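You operate a simulated robot arm through the tools that you are given. There is no shell and no other tool.

You are at the controls of a simulated robot arm. One attempt, no reset.

JOB
Unclamp and clear the nest, swap its blue pin for the green one and turn the model knob to 2.
Fine: the flange goes on the table, the blue pin in the free socket.

The check looks at the end state, three seconds after you hand in, the way a careful person would. Anything else that was tipped, shoved, dropped, spilled or broken makes it a failure.

ROBOT AND FRAMES
A 6-joint arm with a fingered hand, fixed in place. Base frame: the origin is on the floor under the middle of its stand, x ahead of it, y to its left, z up; the work surface is at about z = 860. Readings come in mm, degrees, newtons and seconds.
With the tool pointing down near the work surface it reaches from about 340 to 760 mm from the base axis. Its first joint turns from -166.0 to 166.0 degrees. Payload 4 kg.
The tool frame sits at the grasp point between the pads (the TCP): z along the fingers, y along the line on which they close. The tips reach 26 mm beyond it. The gripper opens to 148 mm; its body begins 73 mm behind the TCP. The gripper is a hand of 3 fingers: y runs from the thumb to the fingers, the wrist lies at [0, 0, -239] in the tool frame, and closing takes about 1.5 s.
Orientation is that of the tool frame in the base frame, as [roll, pitch, yaw] about the fixed x, y, z axes, in that order (R = Rz(yaw) Ry(pitch) Rx(roll)). With the fingers straight down and closing along the base's y, the tool's x points along the base's -x, its y along +y and its z along -z.

CONTROLS
- The arm moves only by the tool servo_tool. Its argument "motion" is a list that holds one entry, the list of rows, each a list of 7 numbers: the turn, a rotation vector about the tool's x, y, z in units of 120 degrees (1.0 is 120 degrees), then the shift along the tool's x, y, z in units of 150 mm (1.0 is 150 mm), then the finger opening in mm, from 0 to 148. In form: [[[ax, ay, az, tx, ty, tz, claw], ...]]. A call has 1 to 20 rows; each row is the pose to reach, as a shift and turn from the pose commanded when the call began, along the tool's axes at that moment. A call with a number of a shift or a turn outside -1 to 1 is refused whole. A row lasts 0.2 s, in which the tool goes at most 50 mm and 8.6 degrees; a call with a longer step from one row to the next is refused whole, and so is a gripper value outside its range. Where a pose cannot be reached the arm comes as near as it can. A force on the tool above 40 N (or 10 N above the force at the start of the call, whichever is more), or a blocked arm, ends the call early, and 0.2 s more pass. The fingers move at their own pace (about 153 mm/s each) and stop on an object; they squeeze with about 30 N. The grip force told is the motor's: it shows also when the fingers shut on nothing. Time passes only in rows, and 0.2 s behind the last, so rows that repeat a pose let the fingers close. The reply holds the time, the measured pose of the TCP, the force on the tool along the base axes, the opening and the grip force, in the units named above and with some noise, with the torque about the TCP (base axes, N m) and any sound that the robot's microphone picked up.
- Cameras (640 x 400 px; columns grow to the right, rows downward): "scene" is fixed at [401.3, 649.8, 1612.1]; the picture's right is [-0.99, -0.14, 0.00], its down [-0.07, 0.52, -0.85] and it looks along [0.12, -0.85, -0.52] (base axes); focal length 345 px, centre (320, 200). "wrist" rides on the gripper at [68, -39, -90] in the tool frame; the picture's right is [0.50, 0.87, 0.00], its down [-0.65, 0.38, -0.65] and it looks along [-0.57, 0.33, 0.76] (tool axes); focal length 222 px, centre (320, 200). There is no depth. A picture from a camera that has moved, and an enlarged one, comes with that camera's place and axes in the base frame and with its lens.
- camera(camera): a new picture of that camera. The clock stands still meanwhile.
- slide_trunk(by): slides the trunk up (or, below 0, down) by that many mm; the arm rides with it, the base frame stays. It gives what a move gives, with no picture.
- preshape(shape): the hand has 3 fingers and takes this shape, open, in about a second: jaw (thumb against the fingers, like two jaws); tri (thumb and two fingers); tip (a fingertip pinch); poke (one finger out to press); point (the index stretched); flat (the hand flat); cup (the hand cupped); fist (a fist). The gripper value then closes the fingers along that shape, each until it touches; the sizes above hold for jaw. It gives what a move gives, with no picture.
- close_up(camera, box): a new picture of the part [left, top, right, bottom] of that camera's present view, enlarged. The clock stands still meanwhile.
- close_job(): hands the job in; it is judged then, once.

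Nothing tells you positions but the pictures and the camera data. Unless the task says otherwise, let go and move clear before handing in.

The tools are called by a JSON object that holds its "op" and its "data". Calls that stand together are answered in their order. servo_tool: Moves the arm, as the interface text tells. Its arguments: {"type":"object","properties":{"motion":{"type":"array"}},"required":["motion"]} The other tools are called the same way: slide_trunk (by) moves the trunk up or down; preshape (shape) gives the hand a shape; camera (camera) takes a picture; close_up (camera, box) takes an enlarged picture of a part of a camera's view; close_job () hands the job in.

At the start:

```text
time: 0.0
tcp_pos: [321.9, -264.5, 1290.7]
orientation: [-179.9, 0.1, -180.0]
contact_force: [0.6, -0.2, -0.4]
torque: [0.0, -0.01, 0.02]
opening: 147.8
grip_force: 0.0
shape: jaw
trunk travel left (down, up): [-525.0, 65.0]
```

scene: 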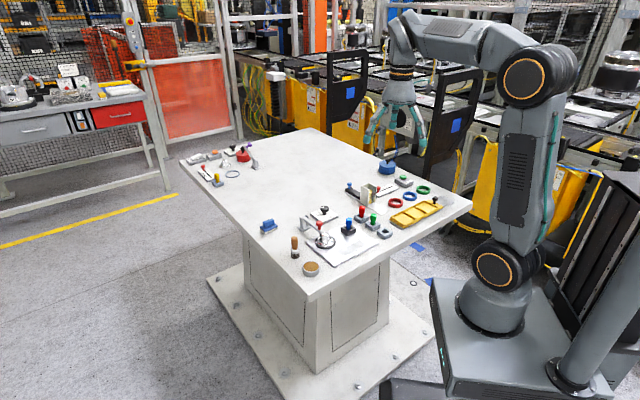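
wrist: 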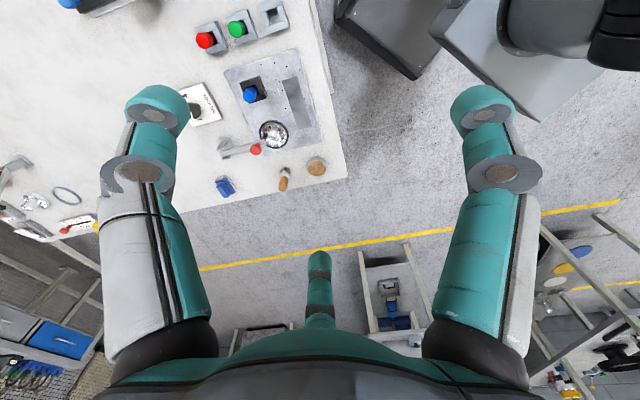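

I see a table with a nest plate (blue pin, clamp, a shiny flange), three sockets with red and green pins and an empty one, and a knob plate. I'll take enlarged views first to locate everything.

{"op": "close_up", "data": {"camera": "scene", "box": [250, 170, 470, 300]}}

{"op": "close_up", "data": {"camera": "scene", "box": [285, 195, 405, 275]}}

{"op": "close_up", "data": {"camera": "wrist", "box": [170, 0, 350, 200]}}

```text
2.91 times, centred on (360, 235) of scene
camera zoom: at [401.3, 649.8, 1612.1], right [-0.99, -0.14, 0.0], down [-0.07, 0.52, -0.85], along [0.12, -0.85, -0.52], focal length 1002 px, centre (204, 98)
```

zoom: 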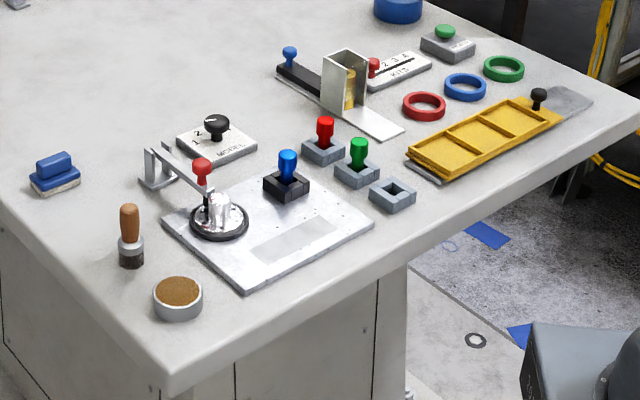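

```text
5.00 times, centred on (345, 235) of scene
camera zoom: at [401.3, 649.8, 1612.1], right [-0.99, -0.14, 0.0], down [-0.07, 0.52, -0.85], along [0.12, -0.85, -0.52], focal length 1723 px, centre (195, 25)
```

zoom: 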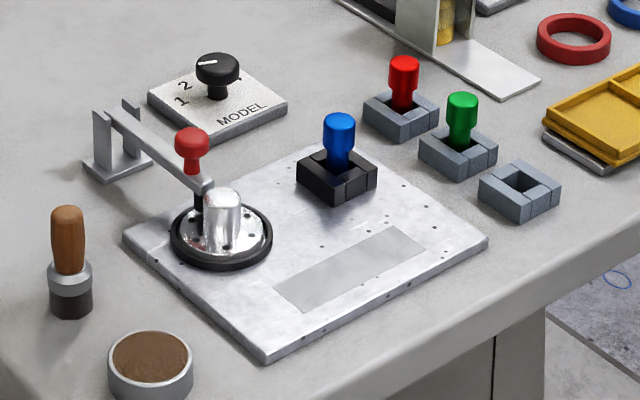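

```text
2.00 times, centred on (260, 100) of wrist
camera zoom: at [252.6, -302.2, 1380.3], right [-0.5, 0.87, 0.0], down [0.65, 0.38, 0.65], along [0.57, 0.33, -0.76], focal length 444 px, centre (440, 400)
```

zoom: 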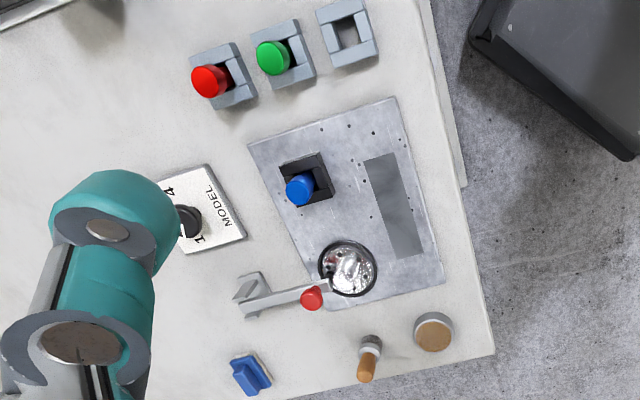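

The nest holds a flange under a red-handled toggle clamp around (512, -280) and the blue pin around (440, -351). The green pin is near (355, -414), the free socket near (312, -358), and the model knob near (537, -453). I'm moving to a closer vantage point for a better look.

{"op": "servo_tool", "data": {"motion": [[[0, 0, 0, 0.01, -0.16, 0.16, 148], [0, 0, 0, 0.02, -0.33, 0.33, 148], [0, 0, 0, 0.03, -0.5, 0.5, 148], [0, 0, 0, 0.04, -0.67, 0.67, 148], [0, 0, 0, 0.05, -0.84, 0.84, 148], [0, 0, 0, 0.06, -1.0, 1.0, 148]]]}}

{"op": "camera", "data": {"camera": "wrist"}}

```text
time: 1.4
tcp_pos: [313.6, -413.4, 1137.1]
orientation: [-180.0, 0.0, 179.9]
contact_force: [0.5, -0.5, -0.3]
torque: [-0.03, 0.0, 0.01]
opening: 147.7
grip_force: 0.1
shape: jaw
trunk travel left (down, up): [-525.0, 65.0]
```

```text
taken
camera wrist: at [244.8, -451.2, 1228.2], right [-0.5, 0.87, 0.0], down [0.66, 0.38, 0.65], along [0.57, 0.33, -0.76], focal length 222 px, centre (320, 200)
```

wrist: 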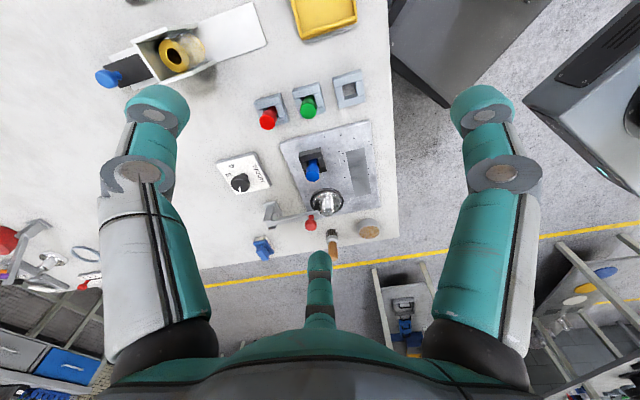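

{"op": "close_up", "data": {"camera": "wrist", "box": [200, 70, 400, 270]}}

{"op": "close_up", "data": {"camera": "wrist", "box": [205, 140, 285, 205]}}

{"op": "close_up", "data": {"camera": "scene", "box": [300, 195, 350, 230]}}

{"op": "close_up", "data": {"camera": "scene", "box": [295, 205, 365, 255]}}

{"op": "close_up", "data": {"camera": "scene", "box": [355, 195, 405, 245]}}

```text
2.00 times, centred on (300, 170) of wrist
camera zoom: at [244.8, -451.2, 1228.2], right [-0.5, 0.87, 0.0], down [0.66, 0.38, 0.65], along [0.57, 0.33, -0.76], focal length 444 px, centre (360, 260)
```

zoom: 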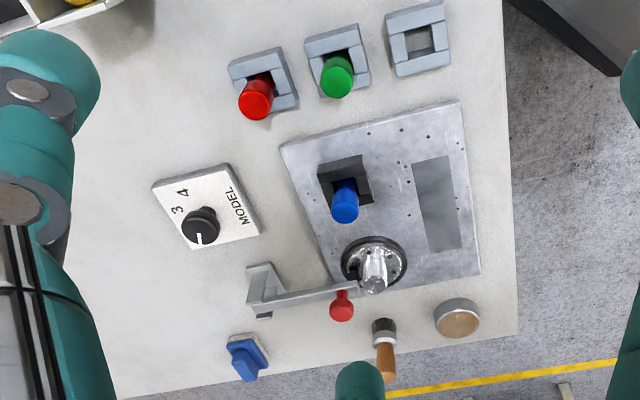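

```text
6.15 times, centred on (245, 172) of wrist
camera zoom: at [244.8, -451.2, 1228.2], right [-0.5, 0.87, 0.0], down [0.66, 0.38, 0.65], along [0.57, 0.33, -0.76], focal length 1367 px, centre (782, 369)
```

zoom: 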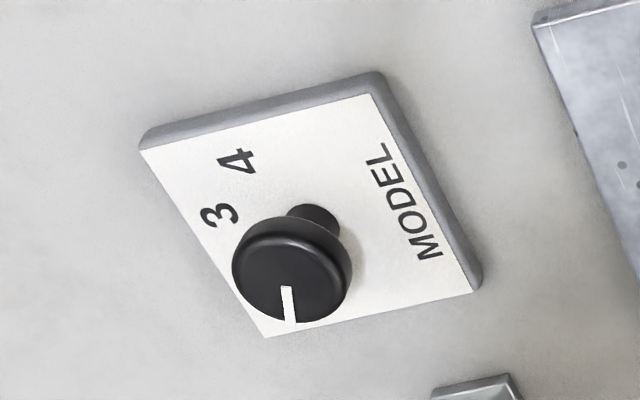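

```text
11.43 times, centred on (325, 212) of scene
camera zoom: at [401.3, 649.8, 1612.1], right [-0.99, -0.14, 0.0], down [-0.07, 0.52, -0.85], along [0.12, -0.85, -0.52], focal length 3938 px, centre (263, 57)
```

zoom: 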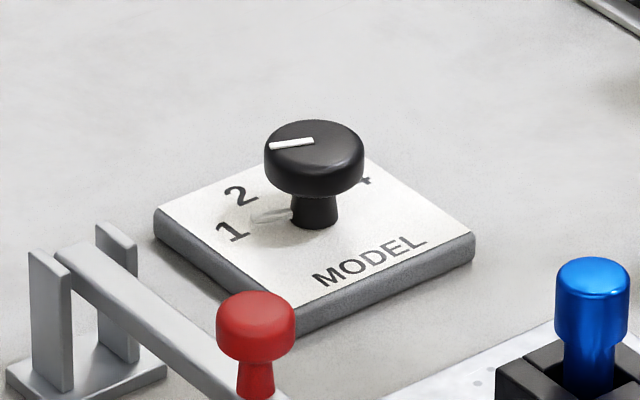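

```text
8.00 times, centred on (330, 230) of scene
camera zoom: at [401.3, 649.8, 1612.1], right [-0.99, -0.14, 0.0], down [-0.07, 0.52, -0.85], along [0.12, -0.85, -0.52], focal length 2757 px, centre (240, -40)
```

zoom: 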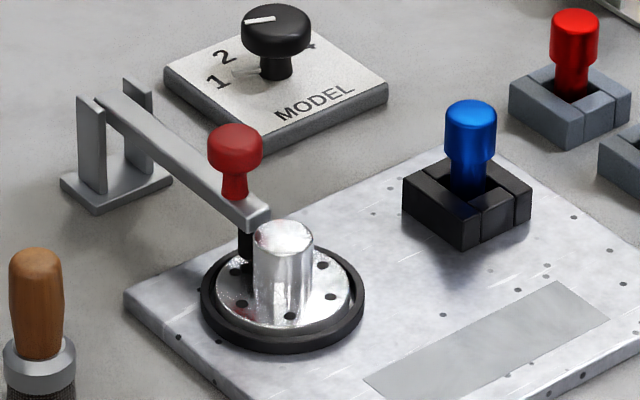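

```text
8.00 times, centred on (380, 220) of scene
camera zoom: at [401.3, 649.8, 1612.1], right [-0.99, -0.14, 0.0], down [-0.07, 0.52, -0.85], along [0.12, -0.85, -0.52], focal length 2757 px, centre (-160, 40)
```

zoom: 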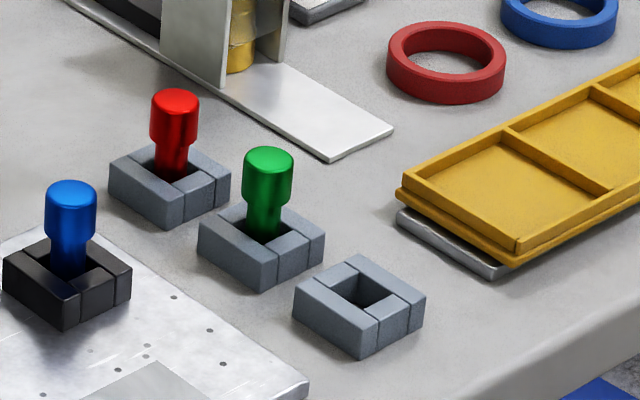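

The clamp is a lever hinged between two posts, with a red handle and a black foot pressing on the flange; the knob's line points near 1. Before approaching anything I'll check in free air how the fingers close.

{"op": "servo_tool", "data": {"motion": [[[0, 0, 0, 0, 0, 0, 60], [0, 0, 0, 0, 0, 0, 30], [0, 0, 0, 0, 0, 0, 30], [0, 0, 0, 0, 0, 0, 30], [0, 0, 0, 0, 0, 0, 30]]]}}

{"op": "camera", "data": {"camera": "wrist"}}

{"op": "close_up", "data": {"camera": "scene", "box": [340, 60, 460, 140]}}

```text
time: 2.6
tcp_pos: [313.1, -411.6, 1138.7]
orientation: [180.0, 0.0, -179.9]
contact_force: [-1.1, -0.9, 0.4]
torque: [-0.01, -0.01, -0.01]
opening: 30.3
grip_force: 0.1
shape: jaw
trunk travel left (down, up): [-525.0, 65.0]
```

```text
taken
camera wrist: at [244.6, -450.7, 1228.6], right [-0.5, 0.87, 0.0], down [0.66, 0.38, 0.65], along [0.57, 0.33, -0.76], focal length 222 px, centre (320, 200)
```

wrist: 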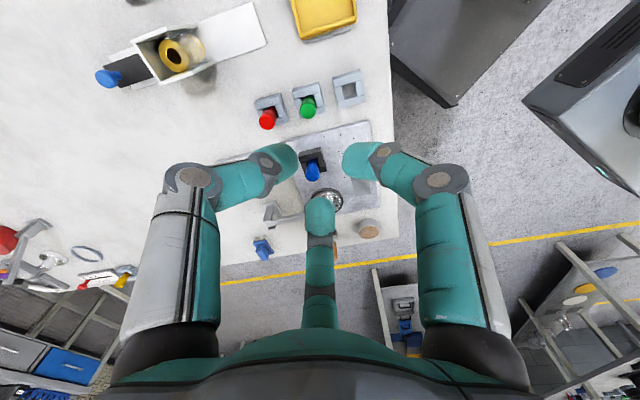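

```text
5.00 times, centred on (400, 100) of scene
camera zoom: at [401.3, 649.8, 1612.1], right [-0.99, -0.14, 0.0], down [-0.07, 0.52, -0.85], along [0.12, -0.85, -0.52], focal length 1723 px, centre (-80, 700)
```

zoom: 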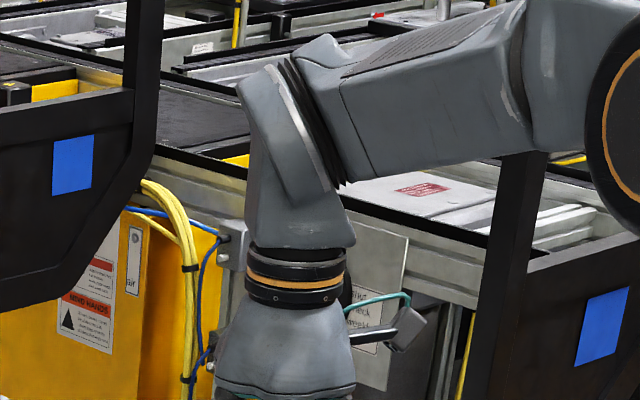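

{"op": "close_up", "data": {"camera": "scene", "box": [350, 120, 440, 185]}}

{"op": "close_up", "data": {"camera": "wrist", "box": [240, 110, 400, 210]}}

{"op": "camera", "data": {"camera": "scene"}}

```text
6.15 times, centred on (395, 152) of scene
camera zoom: at [401.3, 649.8, 1612.1], right [-0.99, -0.14, 0.0], down [-0.07, 0.52, -0.85], along [0.12, -0.85, -0.52], focal length 2121 px, centre (-142, 492)
```

zoom: 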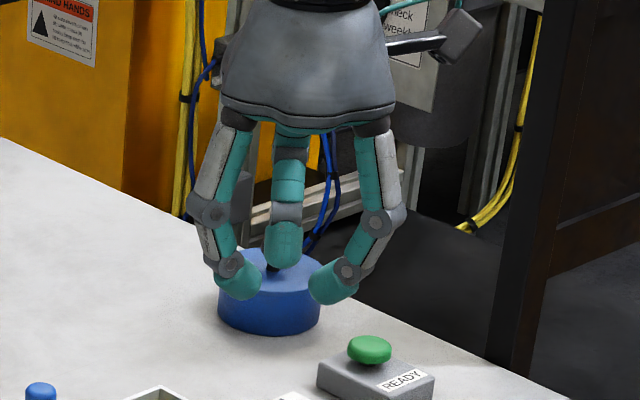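

```text
4.00 times, centred on (320, 160) of wrist
camera zoom: at [244.6, -450.7, 1228.6], right [-0.5, 0.87, 0.0], down [0.66, 0.38, 0.65], along [0.57, 0.33, -0.76], focal length 888 px, centre (320, 360)
```

zoom: 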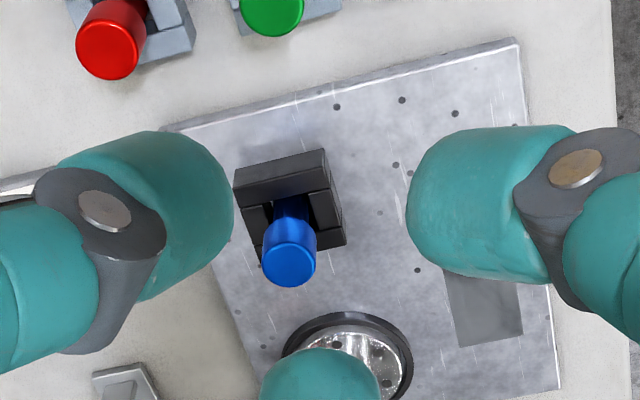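

```text
taken
```

scene: 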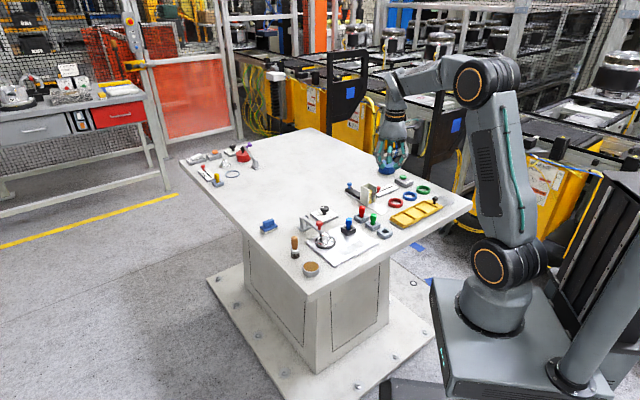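

{"op": "preshape", "data": {"shape": "tip"}}

{"op": "camera", "data": {"camera": "wrist"}}

{"op": "close_up", "data": {"camera": "scene", "box": [350, 100, 440, 185]}}

```text
time: 3.5
tcp_pos: [312.6, -410.9, 1139.9]
orientation: [180.0, 0.0, 179.9]
contact_force: [-0.8, 0.0, -0.2]
torque: [0.0, 0.02, 0.01]
opening: 148.1
grip_force: 0.0
shape: tip
trunk travel left (down, up): [-525.0, 65.0]
```

```text
taken
camera wrist: at [244.6, -450.7, 1228.6], right [-0.5, 0.87, 0.0], down [0.66, 0.38, 0.65], along [0.57, 0.33, -0.76], focal length 222 px, centre (320, 200)
```

wrist: 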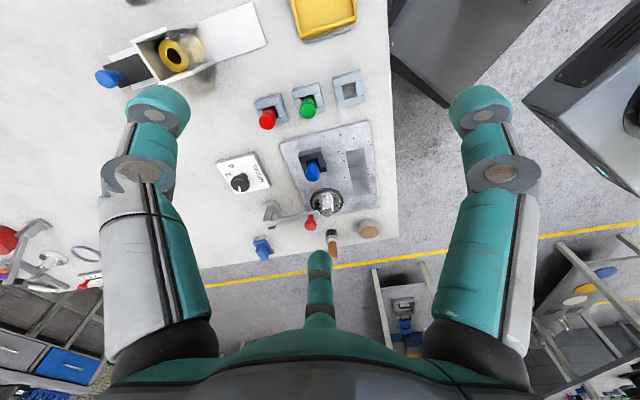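

```text
4.71 times, centred on (395, 142) of scene
camera zoom: at [401.3, 649.8, 1612.1], right [-0.99, -0.14, 0.0], down [-0.07, 0.52, -0.85], along [0.12, -0.85, -0.52], focal length 1622 px, centre (-33, 471)
```

zoom: 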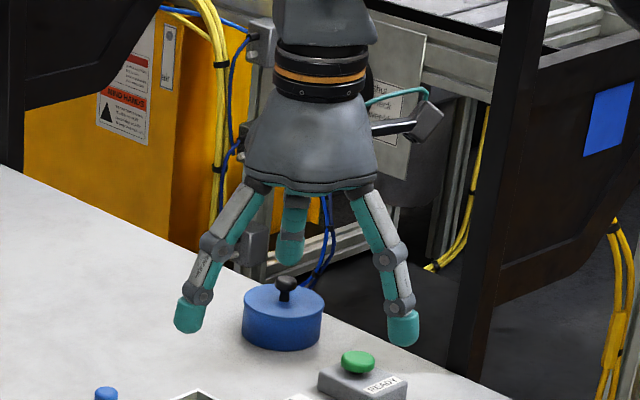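

{"op": "servo_tool", "data": {"motion": [[[0, 0, 0, 0, 0, 0, 25], [0, 0, 0, 0, 0, 0, 25], [0, 0, 0, 0, 0, 0, 25], [0, 0, 0, 0, 0, 0, 25], [0, 0, 0, 0, 0, 0, 25], [0, 0, 0, 0, 0, 0, 25]]]}}

{"op": "camera", "data": {"camera": "wrist"}}

{"op": "close_up", "data": {"camera": "scene", "box": [350, 120, 440, 185]}}

```text
time: 4.9
tcp_pos: [313.5, -412.1, 1139.3]
orientation: [180.0, 0.1, -180.0]
contact_force: [-0.5, -0.1, -0.3]
torque: [0.02, 0.0, 0.01]
opening: 25.4
grip_force: 0.1
shape: tip
trunk travel left (down, up): [-525.0, 65.0]
```

```text
taken
camera wrist: at [244.6, -450.7, 1228.6], right [-0.5, 0.87, 0.0], down [0.66, 0.38, 0.65], along [0.57, 0.33, -0.76], focal length 222 px, centre (320, 200)
```

wrist: 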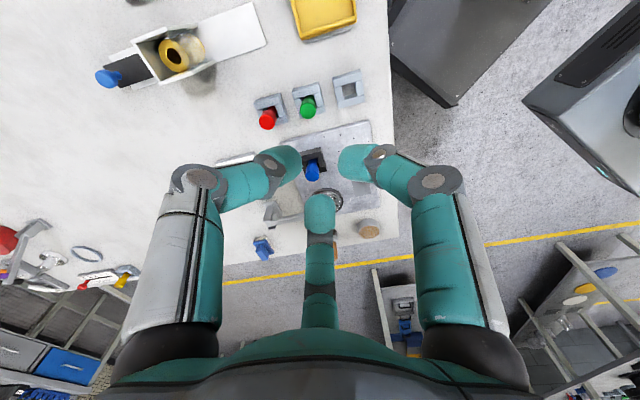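

```text
6.15 times, centred on (395, 152) of scene
camera zoom: at [401.3, 649.8, 1612.1], right [-0.99, -0.14, 0.0], down [-0.07, 0.52, -0.85], along [0.12, -0.85, -0.52], focal length 2121 px, centre (-142, 492)
```

zoom: 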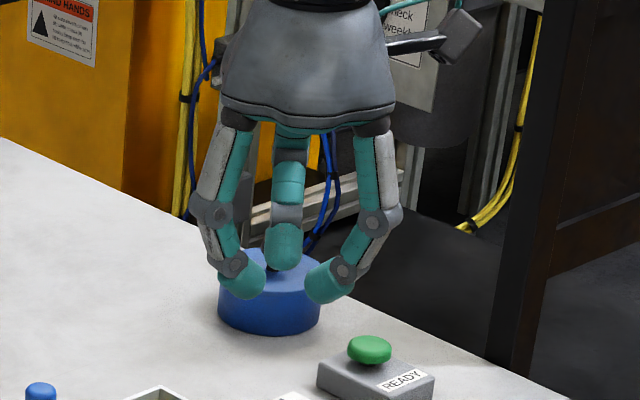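

All three fingers close toward the tool axis like a chuck, with the tips about 22 mm beyond the TCP. The clamp lever runs at about 135° from its bracket near (596, -370), with the red handle near (538, -303). I'm going back to jaw, then above the handle with the hand yawed so the thumb axis is perpendicular to the lever.

{"op": "preshape", "data": {"shape": "jaw"}}

{"op": "servo_tool", "data": {"motion": [[[0, 0, 0.0625, -0.125, 0.06, 0, 148], [0, 0, 0.125, -0.25, 0.12, 0, 148], [0, 0, 0.1875, -0.375, 0.18, 0, 148], [0, 0, 0.25, -0.5, 0.24, 0, 148], [0, 0, 0.3125, -0.625, 0.3, 0, 148], [0, 0, 0.375, -0.75, 0.36, 0, 148]]]}}

{"op": "servo_tool", "data": {"motion": [[[0, 0, 0, -0.054, 0.16, 0, 148], [0, 0, 0, -0.108, 0.32, 0, 148], [0, 0, 0, -0.162, 0.48, 0, 148], [0, 0, 0, -0.216, 0.64, 0, 148], [0, 0, 0, -0.27, 0.79, 0, 148]]]}}

{"op": "camera", "data": {"camera": "wrist"}}

```text
time: 5.8
tcp_pos: [313.7, -412.4, 1138.9]
orientation: [180.0, 0.0, 180.0]
contact_force: [0.2, 0.1, 0.2]
torque: [0.02, -0.01, -0.01]
opening: 147.9
grip_force: 0.1
shape: jaw
trunk travel left (down, up): [-525.0, 65.0]
```

```text
time: 7.2
tcp_pos: [424.4, -359.2, 1141.6]
orientation: [179.9, 0.0, 134.9]
contact_force: [-0.2, -0.8, -0.3]
torque: [-0.02, -0.03, 0.0]
opening: 148.0
grip_force: 0.1
shape: jaw
trunk travel left (down, up): [-525.0, 65.0]
```

```text
time: 8.4
tcp_pos: [538.2, -301.5, 1139.8]
orientation: [-180.0, 0.0, 135.1]
contact_force: [0.6, 0.0, 0.4]
torque: [0.03, 0.01, 0.03]
opening: 147.8
grip_force: 0.1
shape: jaw
trunk travel left (down, up): [-525.0, 65.0]
```

```text
taken
camera wrist: at [461.5, -280.9, 1230.1], right [0.26, 0.97, 0.0], down [0.73, -0.2, 0.65], along [0.63, -0.17, -0.76], focal length 222 px, centre (320, 200)
```

wrist: 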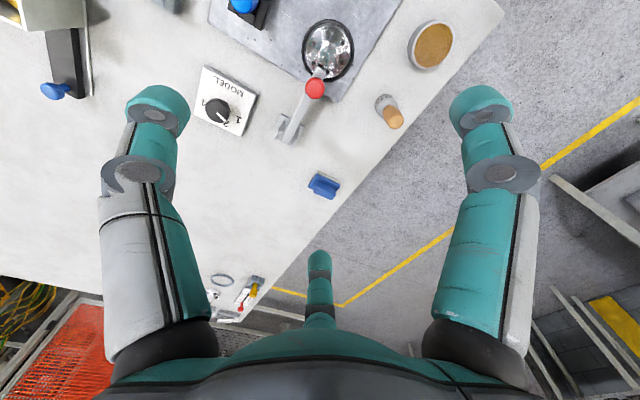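

{"op": "close_up", "data": {"camera": "wrist", "box": [260, 10, 420, 160]}}

{"op": "close_up", "data": {"camera": "wrist", "box": [190, 55, 270, 140]}}

```text
2.67 times, centred on (340, 85) of wrist
camera zoom: at [461.5, -280.9, 1230.1], right [0.26, 0.97, 0.0], down [0.73, -0.2, 0.65], along [0.63, -0.17, -0.76], focal length 592 px, centre (267, 507)
```

zoom: 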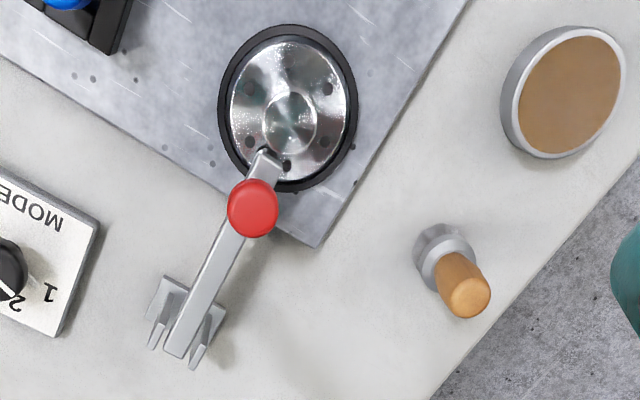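

```text
4.71 times, centred on (230, 98) of wrist
camera zoom: at [461.5, -280.9, 1230.1], right [0.26, 0.97, 0.0], down [0.73, -0.2, 0.65], along [0.63, -0.17, -0.76], focal length 1045 px, centre (744, 682)
```

zoom: 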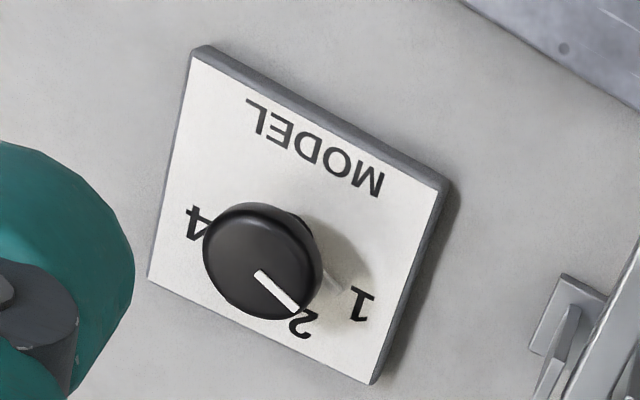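

Triangulating the two views puts the red handle head near (535, -306, 926) and the hinge near (597, -371, 905). I'll lower to just above the handle with the hand partly closed and check alignment.

{"op": "servo_tool", "data": {"motion": [[[0, 0, 0, 0, -0.01, 0.2, 80], [0, 0, 0, 0, -0.02, 0.4, 65], [0, 0, 0, -0.005, -0.03, 0.6, 65], [0, 0, 0, -0.007, -0.035, 0.8, 65], [0, 0, 0, -0.007, -0.035, 0.93, 65], [0, 0, 0, -0.007, -0.035, 0.93, 65]]]}}

{"op": "camera", "data": {"camera": "wrist"}}

{"op": "close_up", "data": {"camera": "scene", "box": [270, 160, 390, 260]}}

```text
time: 9.8
tcp_pos: [534.5, -307.5, 1000.8]
orientation: [179.9, 0.0, 135.0]
contact_force: [-0.7, -0.3, -0.8]
torque: [0.0, 0.01, 0.0]
opening: 65.6
grip_force: 0.0
shape: jaw
trunk travel left (down, up): [-525.0, 65.0]
```

```text
taken
camera wrist: at [458.4, -287.3, 1090.6], right [0.26, 0.97, 0.0], down [0.73, -0.2, 0.65], along [0.63, -0.17, -0.76], focal length 222 px, centre (320, 200)
```

wrist: 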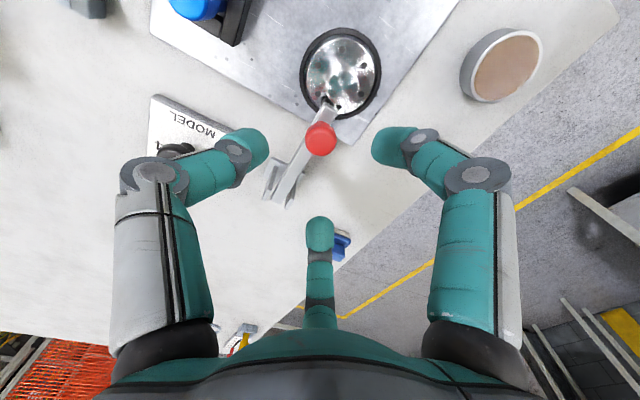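

```text
4.00 times, centred on (330, 210) of scene
camera zoom: at [401.3, 649.8, 1612.1], right [-0.99, -0.14, 0.0], down [-0.07, 0.52, -0.85], along [0.12, -0.85, -0.52], focal length 1378 px, centre (280, 160)
```

zoom: 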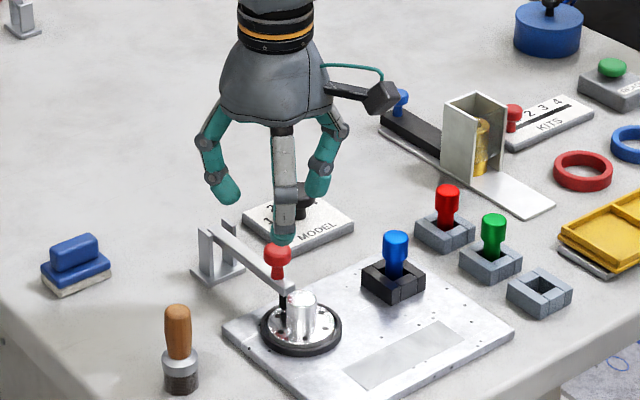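

The handle sits on the tool axis. I'm lowering so the fingertips surround the red head, then closing on it.

{"op": "servo_tool", "data": {"motion": [[[0, 0, 0, 0, 0, 0.1, 60], [0, 0, 0, 0, 0, 0.2, 60], [0, 0, 0, 0, 0, 0.3, 60], [0, 0, 0, 0, 0, 0.37, 60], [0, 0, 0, 0, 0, 0.37, 60]]]}}

{"op": "camera", "data": {"camera": "wrist"}}

{"op": "close_up", "data": {"camera": "scene", "box": [280, 180, 370, 260]}}

```text
time: 11.0
tcp_pos: [534.4, -307.8, 946.1]
orientation: [-180.0, 0.0, 135.0]
contact_force: [-0.7, 0.1, 0.0]
torque: [-0.03, -0.03, 0.02]
opening: 60.4
grip_force: 0.2
shape: jaw
trunk travel left (down, up): [-525.0, 65.0]
```

```text
taken
camera wrist: at [458.2, -287.8, 1035.6], right [0.26, 0.97, 0.0], down [0.73, -0.2, 0.65], along [0.63, -0.17, -0.76], focal length 222 px, centre (320, 200)
```

wrist: 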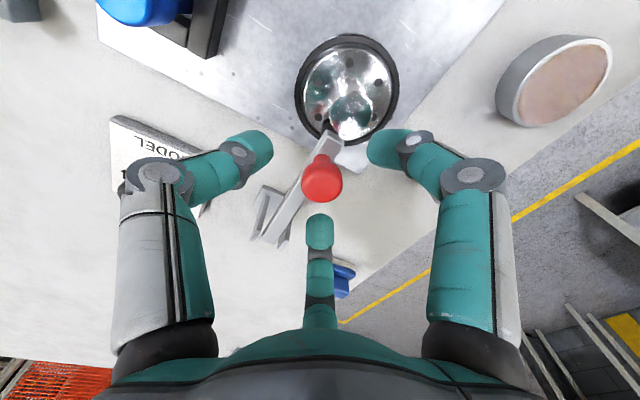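

```text
5.00 times, centred on (325, 220) of scene
camera zoom: at [401.3, 649.8, 1612.1], right [-0.99, -0.14, 0.0], down [-0.07, 0.52, -0.85], along [0.12, -0.85, -0.52], focal length 1723 px, centre (295, 100)
```

zoom: 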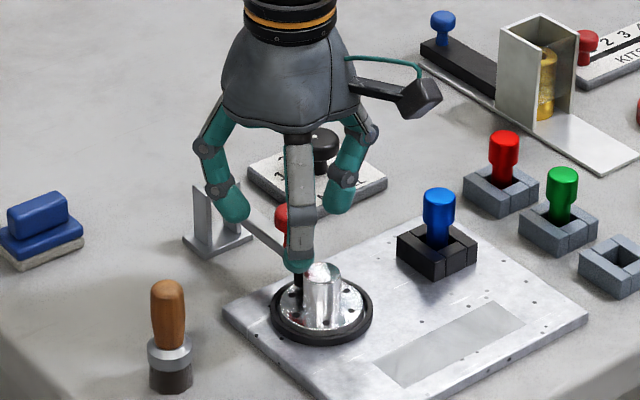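

{"op": "servo_tool", "data": {"motion": [[[0, 0, 0, 0, 0, 0, 40], [0, 0, 0, 0, 0, 0, 15], [0, 0, 0, 0, 0, 0, 15], [0, 0, 0, 0, 0, 0, 15], [0, 0, 0, 0, 0, 0, 15], [0, 0, 0, 0, 0, 0, 15]]]}}

{"op": "camera", "data": {"camera": "wrist"}}

{"op": "close_up", "data": {"camera": "scene", "box": [280, 180, 370, 260]}}

```text
time: 12.4
tcp_pos: [534.3, -308.7, 945.4]
orientation: [180.0, 0.0, 135.0]
contact_force: [0.5, -2.6, -3.9]
torque: [0.17, -0.06, 0.04]
opening: 14.6
grip_force: 30.0
shape: jaw
trunk travel left (down, up): [-525.0, 65.0]
```

```text
taken
camera wrist: at [458.3, -288.3, 1035.4], right [0.26, 0.97, 0.0], down [0.73, -0.2, 0.65], along [0.63, -0.17, -0.76], focal length 222 px, centre (320, 200)
```

wrist: 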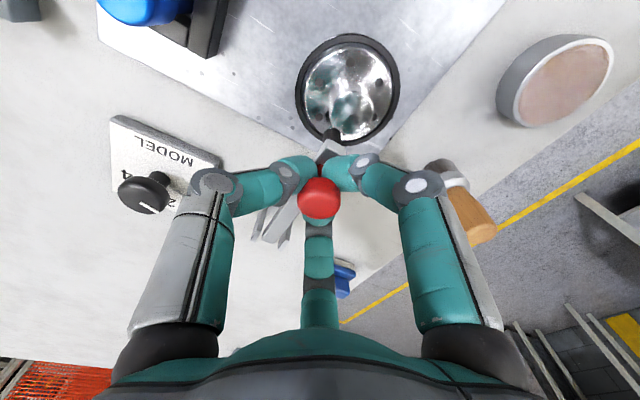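

```text
5.00 times, centred on (325, 220) of scene
camera zoom: at [401.3, 649.8, 1612.1], right [-0.99, -0.14, 0.0], down [-0.07, 0.52, -0.85], along [0.12, -0.85, -0.52], focal length 1723 px, centre (295, 100)
```

zoom: 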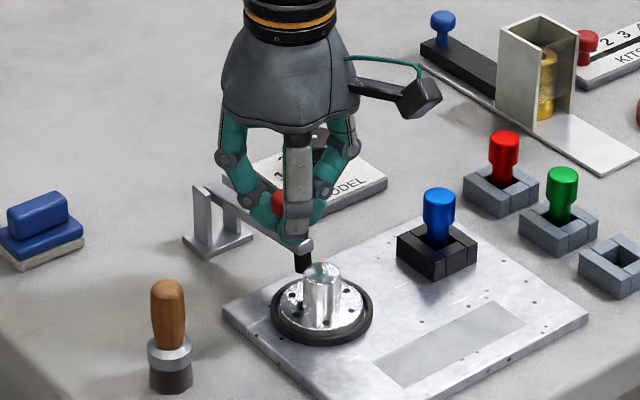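

The fingers have closed under the red head on its neck, and the lever has already lifted slightly off the flange. Next I'll swing it up about its hinge, rotating the hand with it, for about the first 30°.

{"op": "servo_tool", "data": {"motion": [[[0, 0.0208, 0, -0.012, 0, -0.025, 14], [0, 0.0417, 0, -0.025, 0, -0.05, 14], [0, 0.0625, 0, -0.04, 0, -0.075, 14], [0, 0.0833, 0, -0.056, 0, -0.0987, 14], [0, 0.104, 0, -0.073, 0, -0.121, 14], [0, 0.125, 0, -0.0907, 0, -0.1433, 14], [0, 0.146, 0, -0.109, 0, -0.165, 14], [0, 0.1667, 0, -0.128, 0, -0.1853, 14], [0, 0.1875, 0, -0.149, 0, -0.205, 14], [0, 0.2083, 0, -0.17, 0, -0.2233, 14], [0, 0.23, 0, -0.192, 0, -0.242, 14], [0, 0.25, 0, -0.2147, 0, -0.2587, 14]]]}}

{"op": "camera", "data": {"camera": "wrist"}}

{"op": "close_up", "data": {"camera": "scene", "box": [270, 160, 380, 260]}}

```text
time: 15.0
tcp_pos: [548.3, -324.0, 980.1]
orientation: [-179.7, -29.6, 135.3]
contact_force: [0.7, -0.9, -2.5]
torque: [-0.04, 0.03, 0.02]
opening: 14.3
grip_force: 0.0
shape: jaw
out of reach, approached as far as the arm can: row 11, 12
trunk travel left (down, up): [-525.0, 65.0]
```

```text
taken
camera wrist: at [509.8, -340.7, 1092.6], right [0.3, 0.92, 0.24], down [0.9, -0.36, 0.24], along [0.31, 0.15, -0.94], focal length 222 px, centre (320, 200)
```

wrist: 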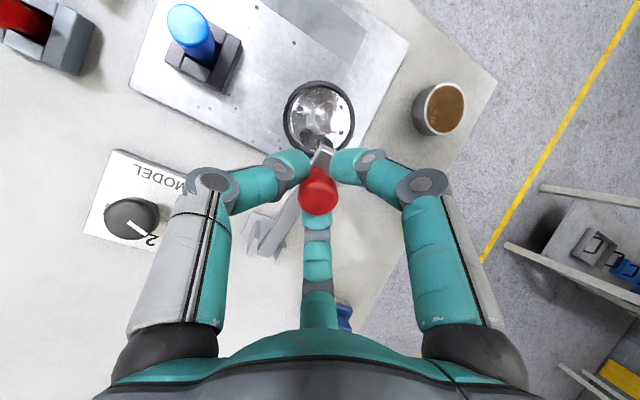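

```text
4.00 times, centred on (325, 210) of scene
camera zoom: at [401.3, 649.8, 1612.1], right [-0.99, -0.14, 0.0], down [-0.07, 0.52, -0.85], along [0.12, -0.85, -0.52], focal length 1378 px, centre (300, 160)
```

zoom: 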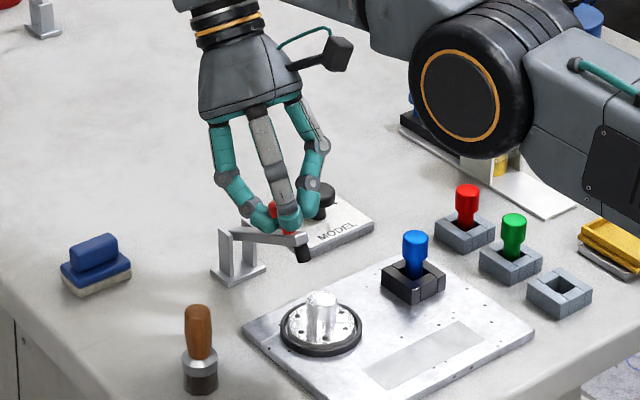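

The lever is up about 30–35° with the head loosely hooked on the fingertips and no strain, but the tilted wrist has hit its reach limit. I'll continue along the arc while straightening the hand.

{"op": "servo_tool", "data": {"motion": [[[0, -0.016, 0, -0.016, 0, -0.05, 14], [0, -0.032, 0, -0.032, 0, -0.1, 14], [0, -0.048, 0, -0.049, 0, -0.15, 14], [0, -0.063, 0, -0.065, 0, -0.197, 14], [0, -0.063, 0, -0.065, 0, -0.197, 14]]]}}

{"op": "close_up", "data": {"camera": "wrist", "box": [220, 80, 420, 260]}}

{"op": "close_up", "data": {"camera": "scene", "box": [280, 170, 360, 250]}}

```text
time: 16.2
tcp_pos: [564.2, -339.3, 1001.6]
orientation: [-179.9, -22.4, 135.0]
contact_force: [0.8, -1.2, -3.7]
torque: [0.04, 0.07, -0.04]
opening: 14.2
grip_force: 0.1
shape: jaw
trunk travel left (down, up): [-525.0, 65.0]
```

```text
2.22 times, centred on (320, 170) of wrist
camera zoom: at [516.1, -346.1, 1109.8], right [0.29, 0.94, 0.19], down [0.87, -0.34, 0.36], along [0.4, 0.07, -0.92], focal length 494 px, centre (320, 267)
```

zoom: 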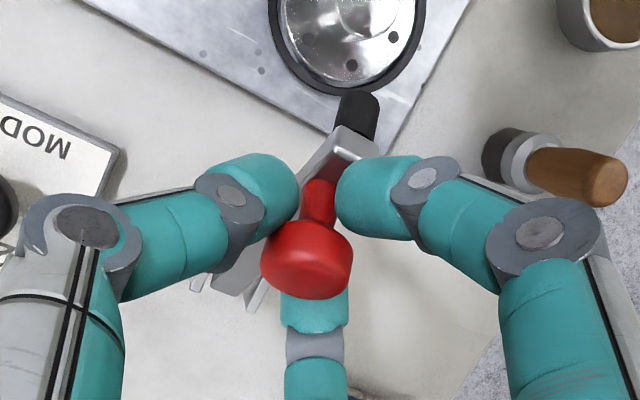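

```text
5.00 times, centred on (320, 210) of scene
camera zoom: at [401.3, 649.8, 1612.1], right [-0.99, -0.14, 0.0], down [-0.07, 0.52, -0.85], along [0.12, -0.85, -0.52], focal length 1723 px, centre (320, 150)
```

zoom: 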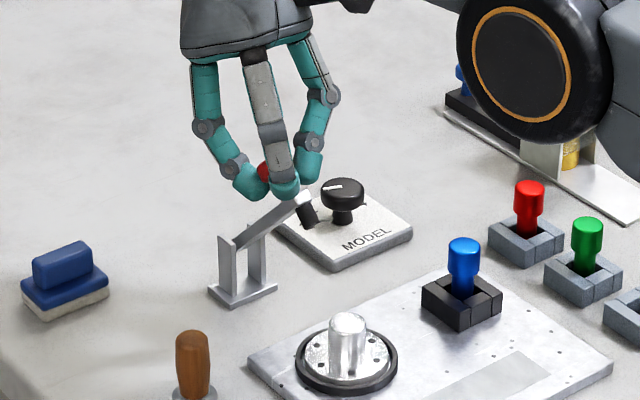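

The lever is at roughly 50° and still hooked with light force. I'm carrying on along the arc.

{"op": "servo_tool", "data": {"motion": [[[0, -0.0155, 0, -0.028, 0, -0.042, 14], [0, -0.031, 0, -0.058, 0, -0.08, 14], [0, -0.046, 0, -0.091, 0, -0.114, 14], [0, -0.0617, 0, -0.125, 0, -0.1445, 14], [0, -0.0617, 0, -0.125, 0, -0.1445, 14]]]}}

{"op": "close_up", "data": {"camera": "wrist", "box": [220, 80, 420, 260]}}

{"op": "close_up", "data": {"camera": "scene", "box": [280, 170, 360, 250]}}

```text
time: 17.4
tcp_pos: [585.2, -354.6, 1012.9]
orientation: [179.7, -14.7, 134.9]
contact_force: [0.0, 0.6, -2.6]
torque: [0.05, 0.05, -0.05]
opening: 14.5
grip_force: 0.0
shape: jaw
out of reach, approached as far as the arm can: row 3
trunk travel left (down, up): [-525.0, 65.0]
```

```text
2.22 times, centred on (320, 170) of wrist
camera zoom: at [525.2, -351.9, 1117.2], right [0.27, 0.95, 0.13], down [0.83, -0.3, 0.47], along [0.48, -0.02, -0.87], focal length 494 px, centre (320, 267)
```

zoom: 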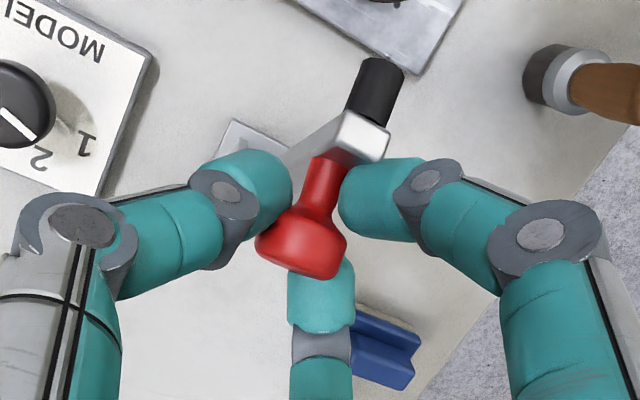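

```text
5.00 times, centred on (320, 210) of scene
camera zoom: at [401.3, 649.8, 1612.1], right [-0.99, -0.14, 0.0], down [-0.07, 0.52, -0.85], along [0.12, -0.85, -0.52], focal length 1723 px, centre (320, 150)
```

zoom: 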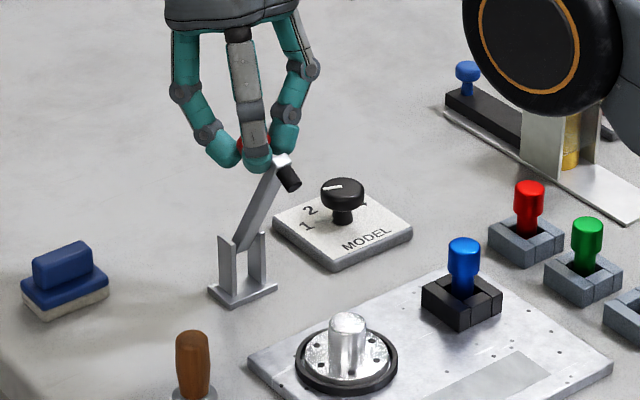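

The lever is near 65–70°. The fingertips still fork the neck, so I'll push on past vertical with the hand straightening toward upright.

{"op": "servo_tool", "data": {"motion": [[[0, -0.019, 0, -0.047, 0, -0.024, 16], [0, -0.038, 0, -0.094, 0, -0.046, 16], [0, -0.056, 0, -0.141, 0, -0.065, 16], [0, -0.073, 0, -0.19, 0, -0.074, 16], [0, -0.09, 0, -0.238, 0, -0.08, 16], [0, -0.106, 0, -0.286, 0, -0.083, 16], [0, -0.106, 0, -0.286, 0, -0.083, 16]]]}}

{"op": "close_up", "data": {"camera": "wrist", "box": [220, 80, 420, 260]}}

{"op": "close_up", "data": {"camera": "scene", "box": [280, 170, 360, 250]}}

```text
time: 19.0
tcp_pos: [615.1, -388.7, 1015.0]
orientation: [-179.9, -2.3, 135.0]
contact_force: [-0.1, -0.8, -0.8]
torque: [-0.01, 0.02, 0.0]
opening: 16.0
grip_force: 0.0
shape: jaw
trunk travel left (down, up): [-525.0, 65.0]
```

```text
2.22 times, centred on (320, 170) of wrist
camera zoom: at [541.2, -371.6, 1107.4], right [0.26, 0.97, 0.02], down [0.75, -0.21, 0.63], along [0.61, -0.15, -0.78], focal length 494 px, centre (320, 267)
```

zoom: 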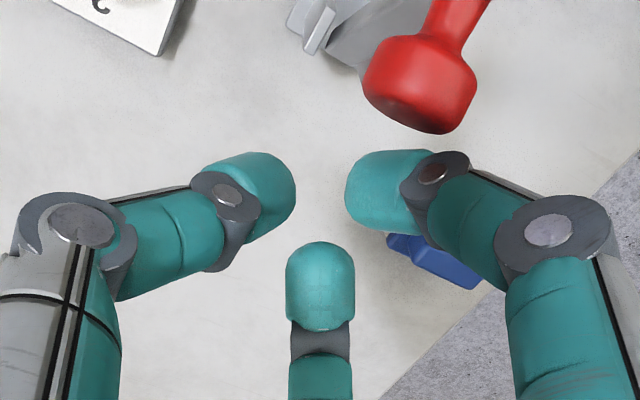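

```text
5.00 times, centred on (320, 210) of scene
camera zoom: at [401.3, 649.8, 1612.1], right [-0.99, -0.14, 0.0], down [-0.07, 0.52, -0.85], along [0.12, -0.85, -0.52], focal length 1723 px, centre (320, 150)
```

zoom: 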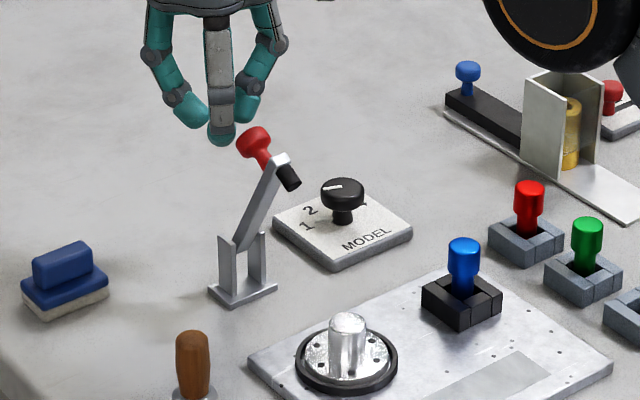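

The head slipped out of the fingers, but the lever stays up at about 60–65°. To be sure it's fully open I'll go over to the flange side with the fingers closed and gently push it farther back.

{"op": "servo_tool", "data": {"motion": [[[0, -0.01, 0, 0, 0, -0.15, 16], [0, -0.019, 0, 0, 0, -0.3, 16], [0, -0.019, 0, 0, 0, -0.43, 16], [0, -0.019, 0, 0.2, 0, -0.43, 5], [0, -0.019, 0, 0.4, 0, -0.43, 0], [0, -0.019, 0, 0.6, 0, -0.43, 0], [0, -0.019, 0, 0.8, 0, -0.43, 0], [0, -0.019, 0, 0.8, 0, -0.43, 0]]]}}

{"op": "camera", "data": {"camera": "wrist"}}

{"op": "close_up", "data": {"camera": "scene", "box": [260, 150, 380, 250]}}

```text
time: 20.8
tcp_pos: [609.4, -371.0, 1095.4]
orientation: [-180.0, -0.1, 135.0]
contact_force: [0.9, -0.1, 0.7]
torque: [0.0, 0.03, 0.02]
opening: 0.0
grip_force: 30.6
shape: jaw
out of reach, approached as far as the arm can: row 3, 4, 5, 6, 7, 8
trunk travel left (down, up): [-525.0, 65.0]
```

```text
taken
camera wrist: at [533.1, -351.3, 1184.8], right [0.26, 0.97, 0.0], down [0.73, -0.2, 0.65], along [0.63, -0.17, -0.76], focal length 222 px, centre (320, 200)
```

wrist: 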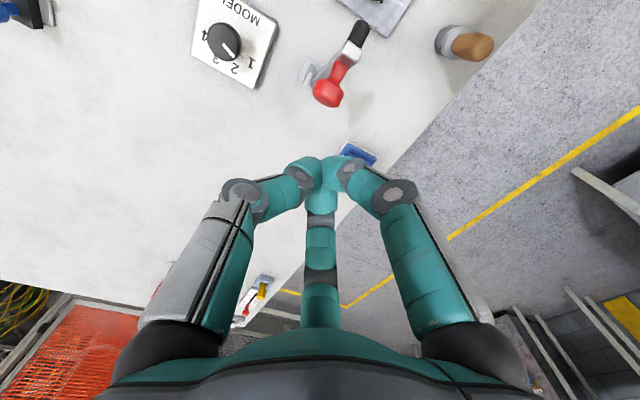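

```text
4.00 times, centred on (320, 200) of scene
camera zoom: at [401.3, 649.8, 1612.1], right [-0.99, -0.14, 0.0], down [-0.07, 0.52, -0.85], along [0.12, -0.85, -0.52], focal length 1378 px, centre (320, 200)
```

zoom: 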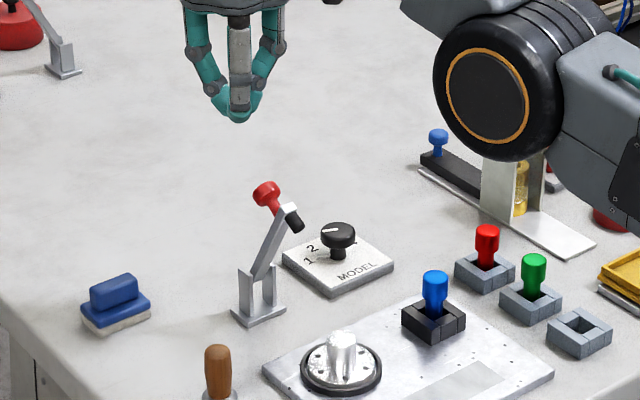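

{"op": "servo_tool", "data": {"motion": [[[0, 0, 0, 0.1, 0, 0, 0], [0, 0, 0, 0.2, 0, 0, 0], [0, 0, 0, 0.3, 0, 0, 0], [0, 0, 0, 0.3, 0, 0, 0]]]}}

```text
time: 21.8
tcp_pos: [609.6, -365.8, 1104.1]
orientation: [-180.0, -0.2, 135.0]
contact_force: [0.5, -0.8, -0.4]
torque: [0.0, -0.01, -0.05]
opening: 0.2
grip_force: 29.9
shape: jaw
out of reach, approached as far as the arm can: row 1, 2, 3, 4
trunk travel left (down, up): [-525.0, 65.0]
```

{"op": "camera", "data": {"camera": "scene"}}

```text
taken
```

scene: 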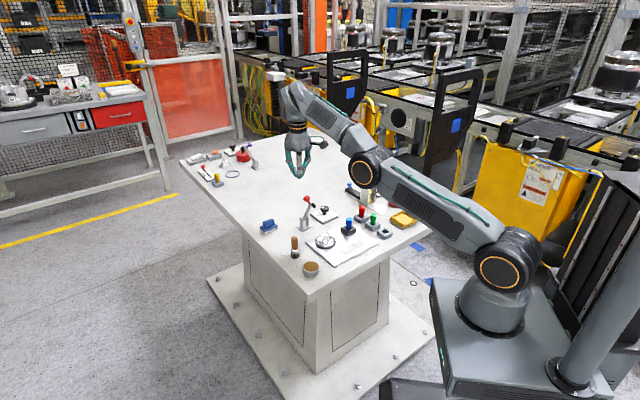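

While stretched out, the arm straightened and flipped to elbow-down, which is why it can't retract. I'll raise the trunk for clearance, then stretch out and move down through the straight position so the elbow bends upward again.

{"op": "slide_trunk", "data": {"by": 60}}

{"op": "servo_tool", "data": {"motion": [[[0, 0, 0, -0.13, 0.032, 0, 0], [0, 0, 0, -0.26, 0.065, 0, 0], [0, 0, 0, -0.39, 0.097, 0, 0], [0, 0, 0, -0.517, 0.129, 0, 0], [0, 0, 0, -0.517, 0.129, 0, 0]]]}}

{"op": "camera", "data": {"camera": "scene"}}

```text
time: 22.8
tcp_pos: [609.5, -365.7, 1164.7]
orientation: [179.9, -0.2, 134.9]
contact_force: [-0.4, 0.2, -0.9]
torque: [0.05, -0.01, -0.02]
opening: 0.0
grip_force: 30.0
shape: jaw
trunk travel left (down, up): [-585.0, 5.0]
```

```text
time: 24.0
tcp_pos: [614.5, -363.7, 1160.9]
orientation: [179.9, 0.0, 134.9]
contact_force: [-0.4, 0.5, 0.1]
torque: [0.0, -0.02, -0.02]
opening: 0.0
grip_force: 30.2
shape: jaw
out of reach, approached as far as the arm can: row 1, 2, 3, 4, 5
trunk travel left (down, up): [-585.0, 5.0]
```

```text
taken
```

scene: 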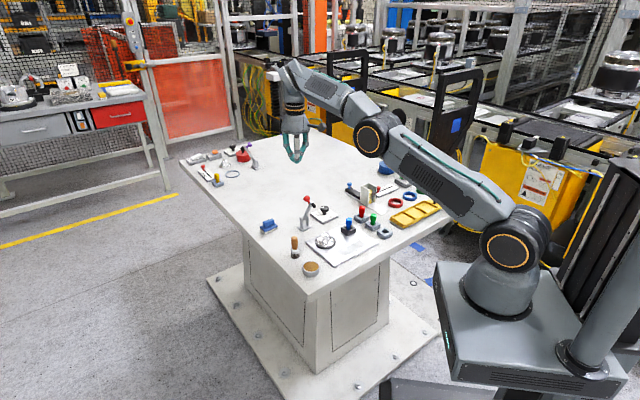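

{"op": "servo_tool", "data": {"motion": [[[0, 0, 0, 0, 0, 0.1, 0], [0, 0, 0, 0, 0, 0.2, 0], [0, 0, 0, 0, 0, 0.3, 0], [0, 0, 0, 0, 0, 0.4, 0], [0, 0, 0, 0, 0, 0.4, 0]]]}}

{"op": "camera", "data": {"camera": "scene"}}

```text
time: 25.2
tcp_pos: [615.7, -365.3, 1098.3]
orientation: [179.9, -0.1, 135.1]
contact_force: [0.3, 0.3, 0.6]
torque: [0.05, 0.03, -0.01]
opening: 0.0
grip_force: 29.7
shape: jaw
trunk travel left (down, up): [-585.0, 5.0]
```

```text
taken
```

scene: 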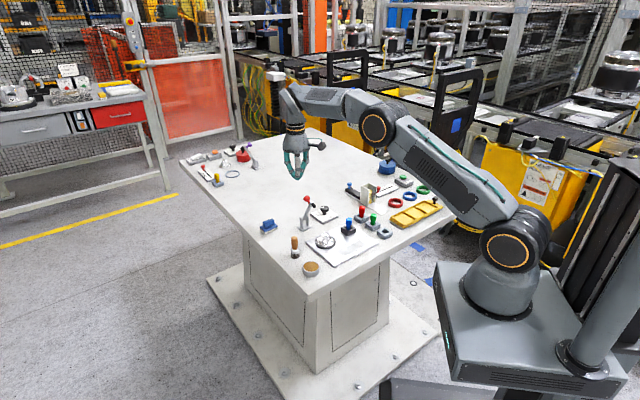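

The elbow is up again and the arm moves normally. Now I'm moving to the flange side of the lever at a safe height, then down in front of it.

{"op": "servo_tool", "data": {"motion": [[[0, 0, 0, 0.14, -0.023, 0, 0], [0, 0, 0, 0.28, -0.046, 0, 0], [0, 0, 0, 0.42, -0.07, 0, 0], [0, 0, 0, 0.56, -0.09, 0, 0], [0, 0, 0, 0.7, -0.115, 0, 0], [0, 0, 0, 0.7, -0.115, 0, 0]]]}}

{"op": "camera", "data": {"camera": "wrist"}}

{"op": "close_up", "data": {"camera": "scene", "box": [260, 130, 380, 250]}}

```text
time: 26.6
tcp_pos: [526.7, -305.0, 1097.8]
orientation: [179.9, -0.1, 135.0]
contact_force: [0.5, 0.4, -0.1]
torque: [0.03, 0.04, -0.01]
opening: 0.2
grip_force: 29.4
shape: jaw
trunk travel left (down, up): [-585.0, 5.0]
```

```text
taken
camera wrist: at [451.3, -284.5, 1188.4], right [0.26, 0.97, 0.0], down [0.73, -0.2, 0.65], along [0.63, -0.17, -0.76], focal length 222 px, centre (320, 200)
```

wrist: 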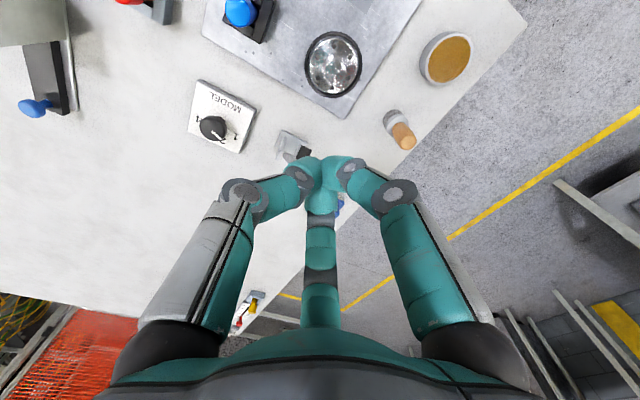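

```text
3.33 times, centred on (320, 190) of scene
camera zoom: at [401.3, 649.8, 1612.1], right [-0.99, -0.14, 0.0], down [-0.07, 0.52, -0.85], along [0.12, -0.85, -0.52], focal length 1149 px, centre (320, 233)
```

zoom: 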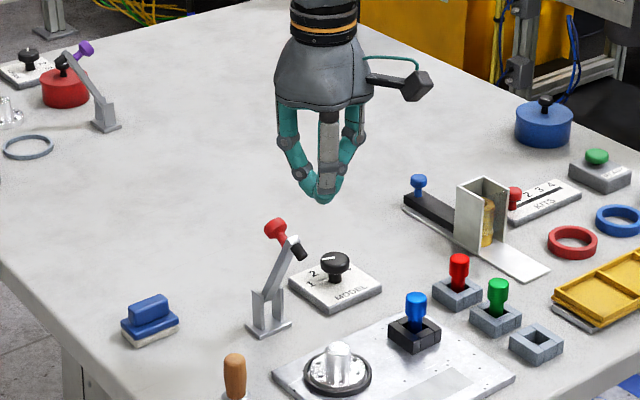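

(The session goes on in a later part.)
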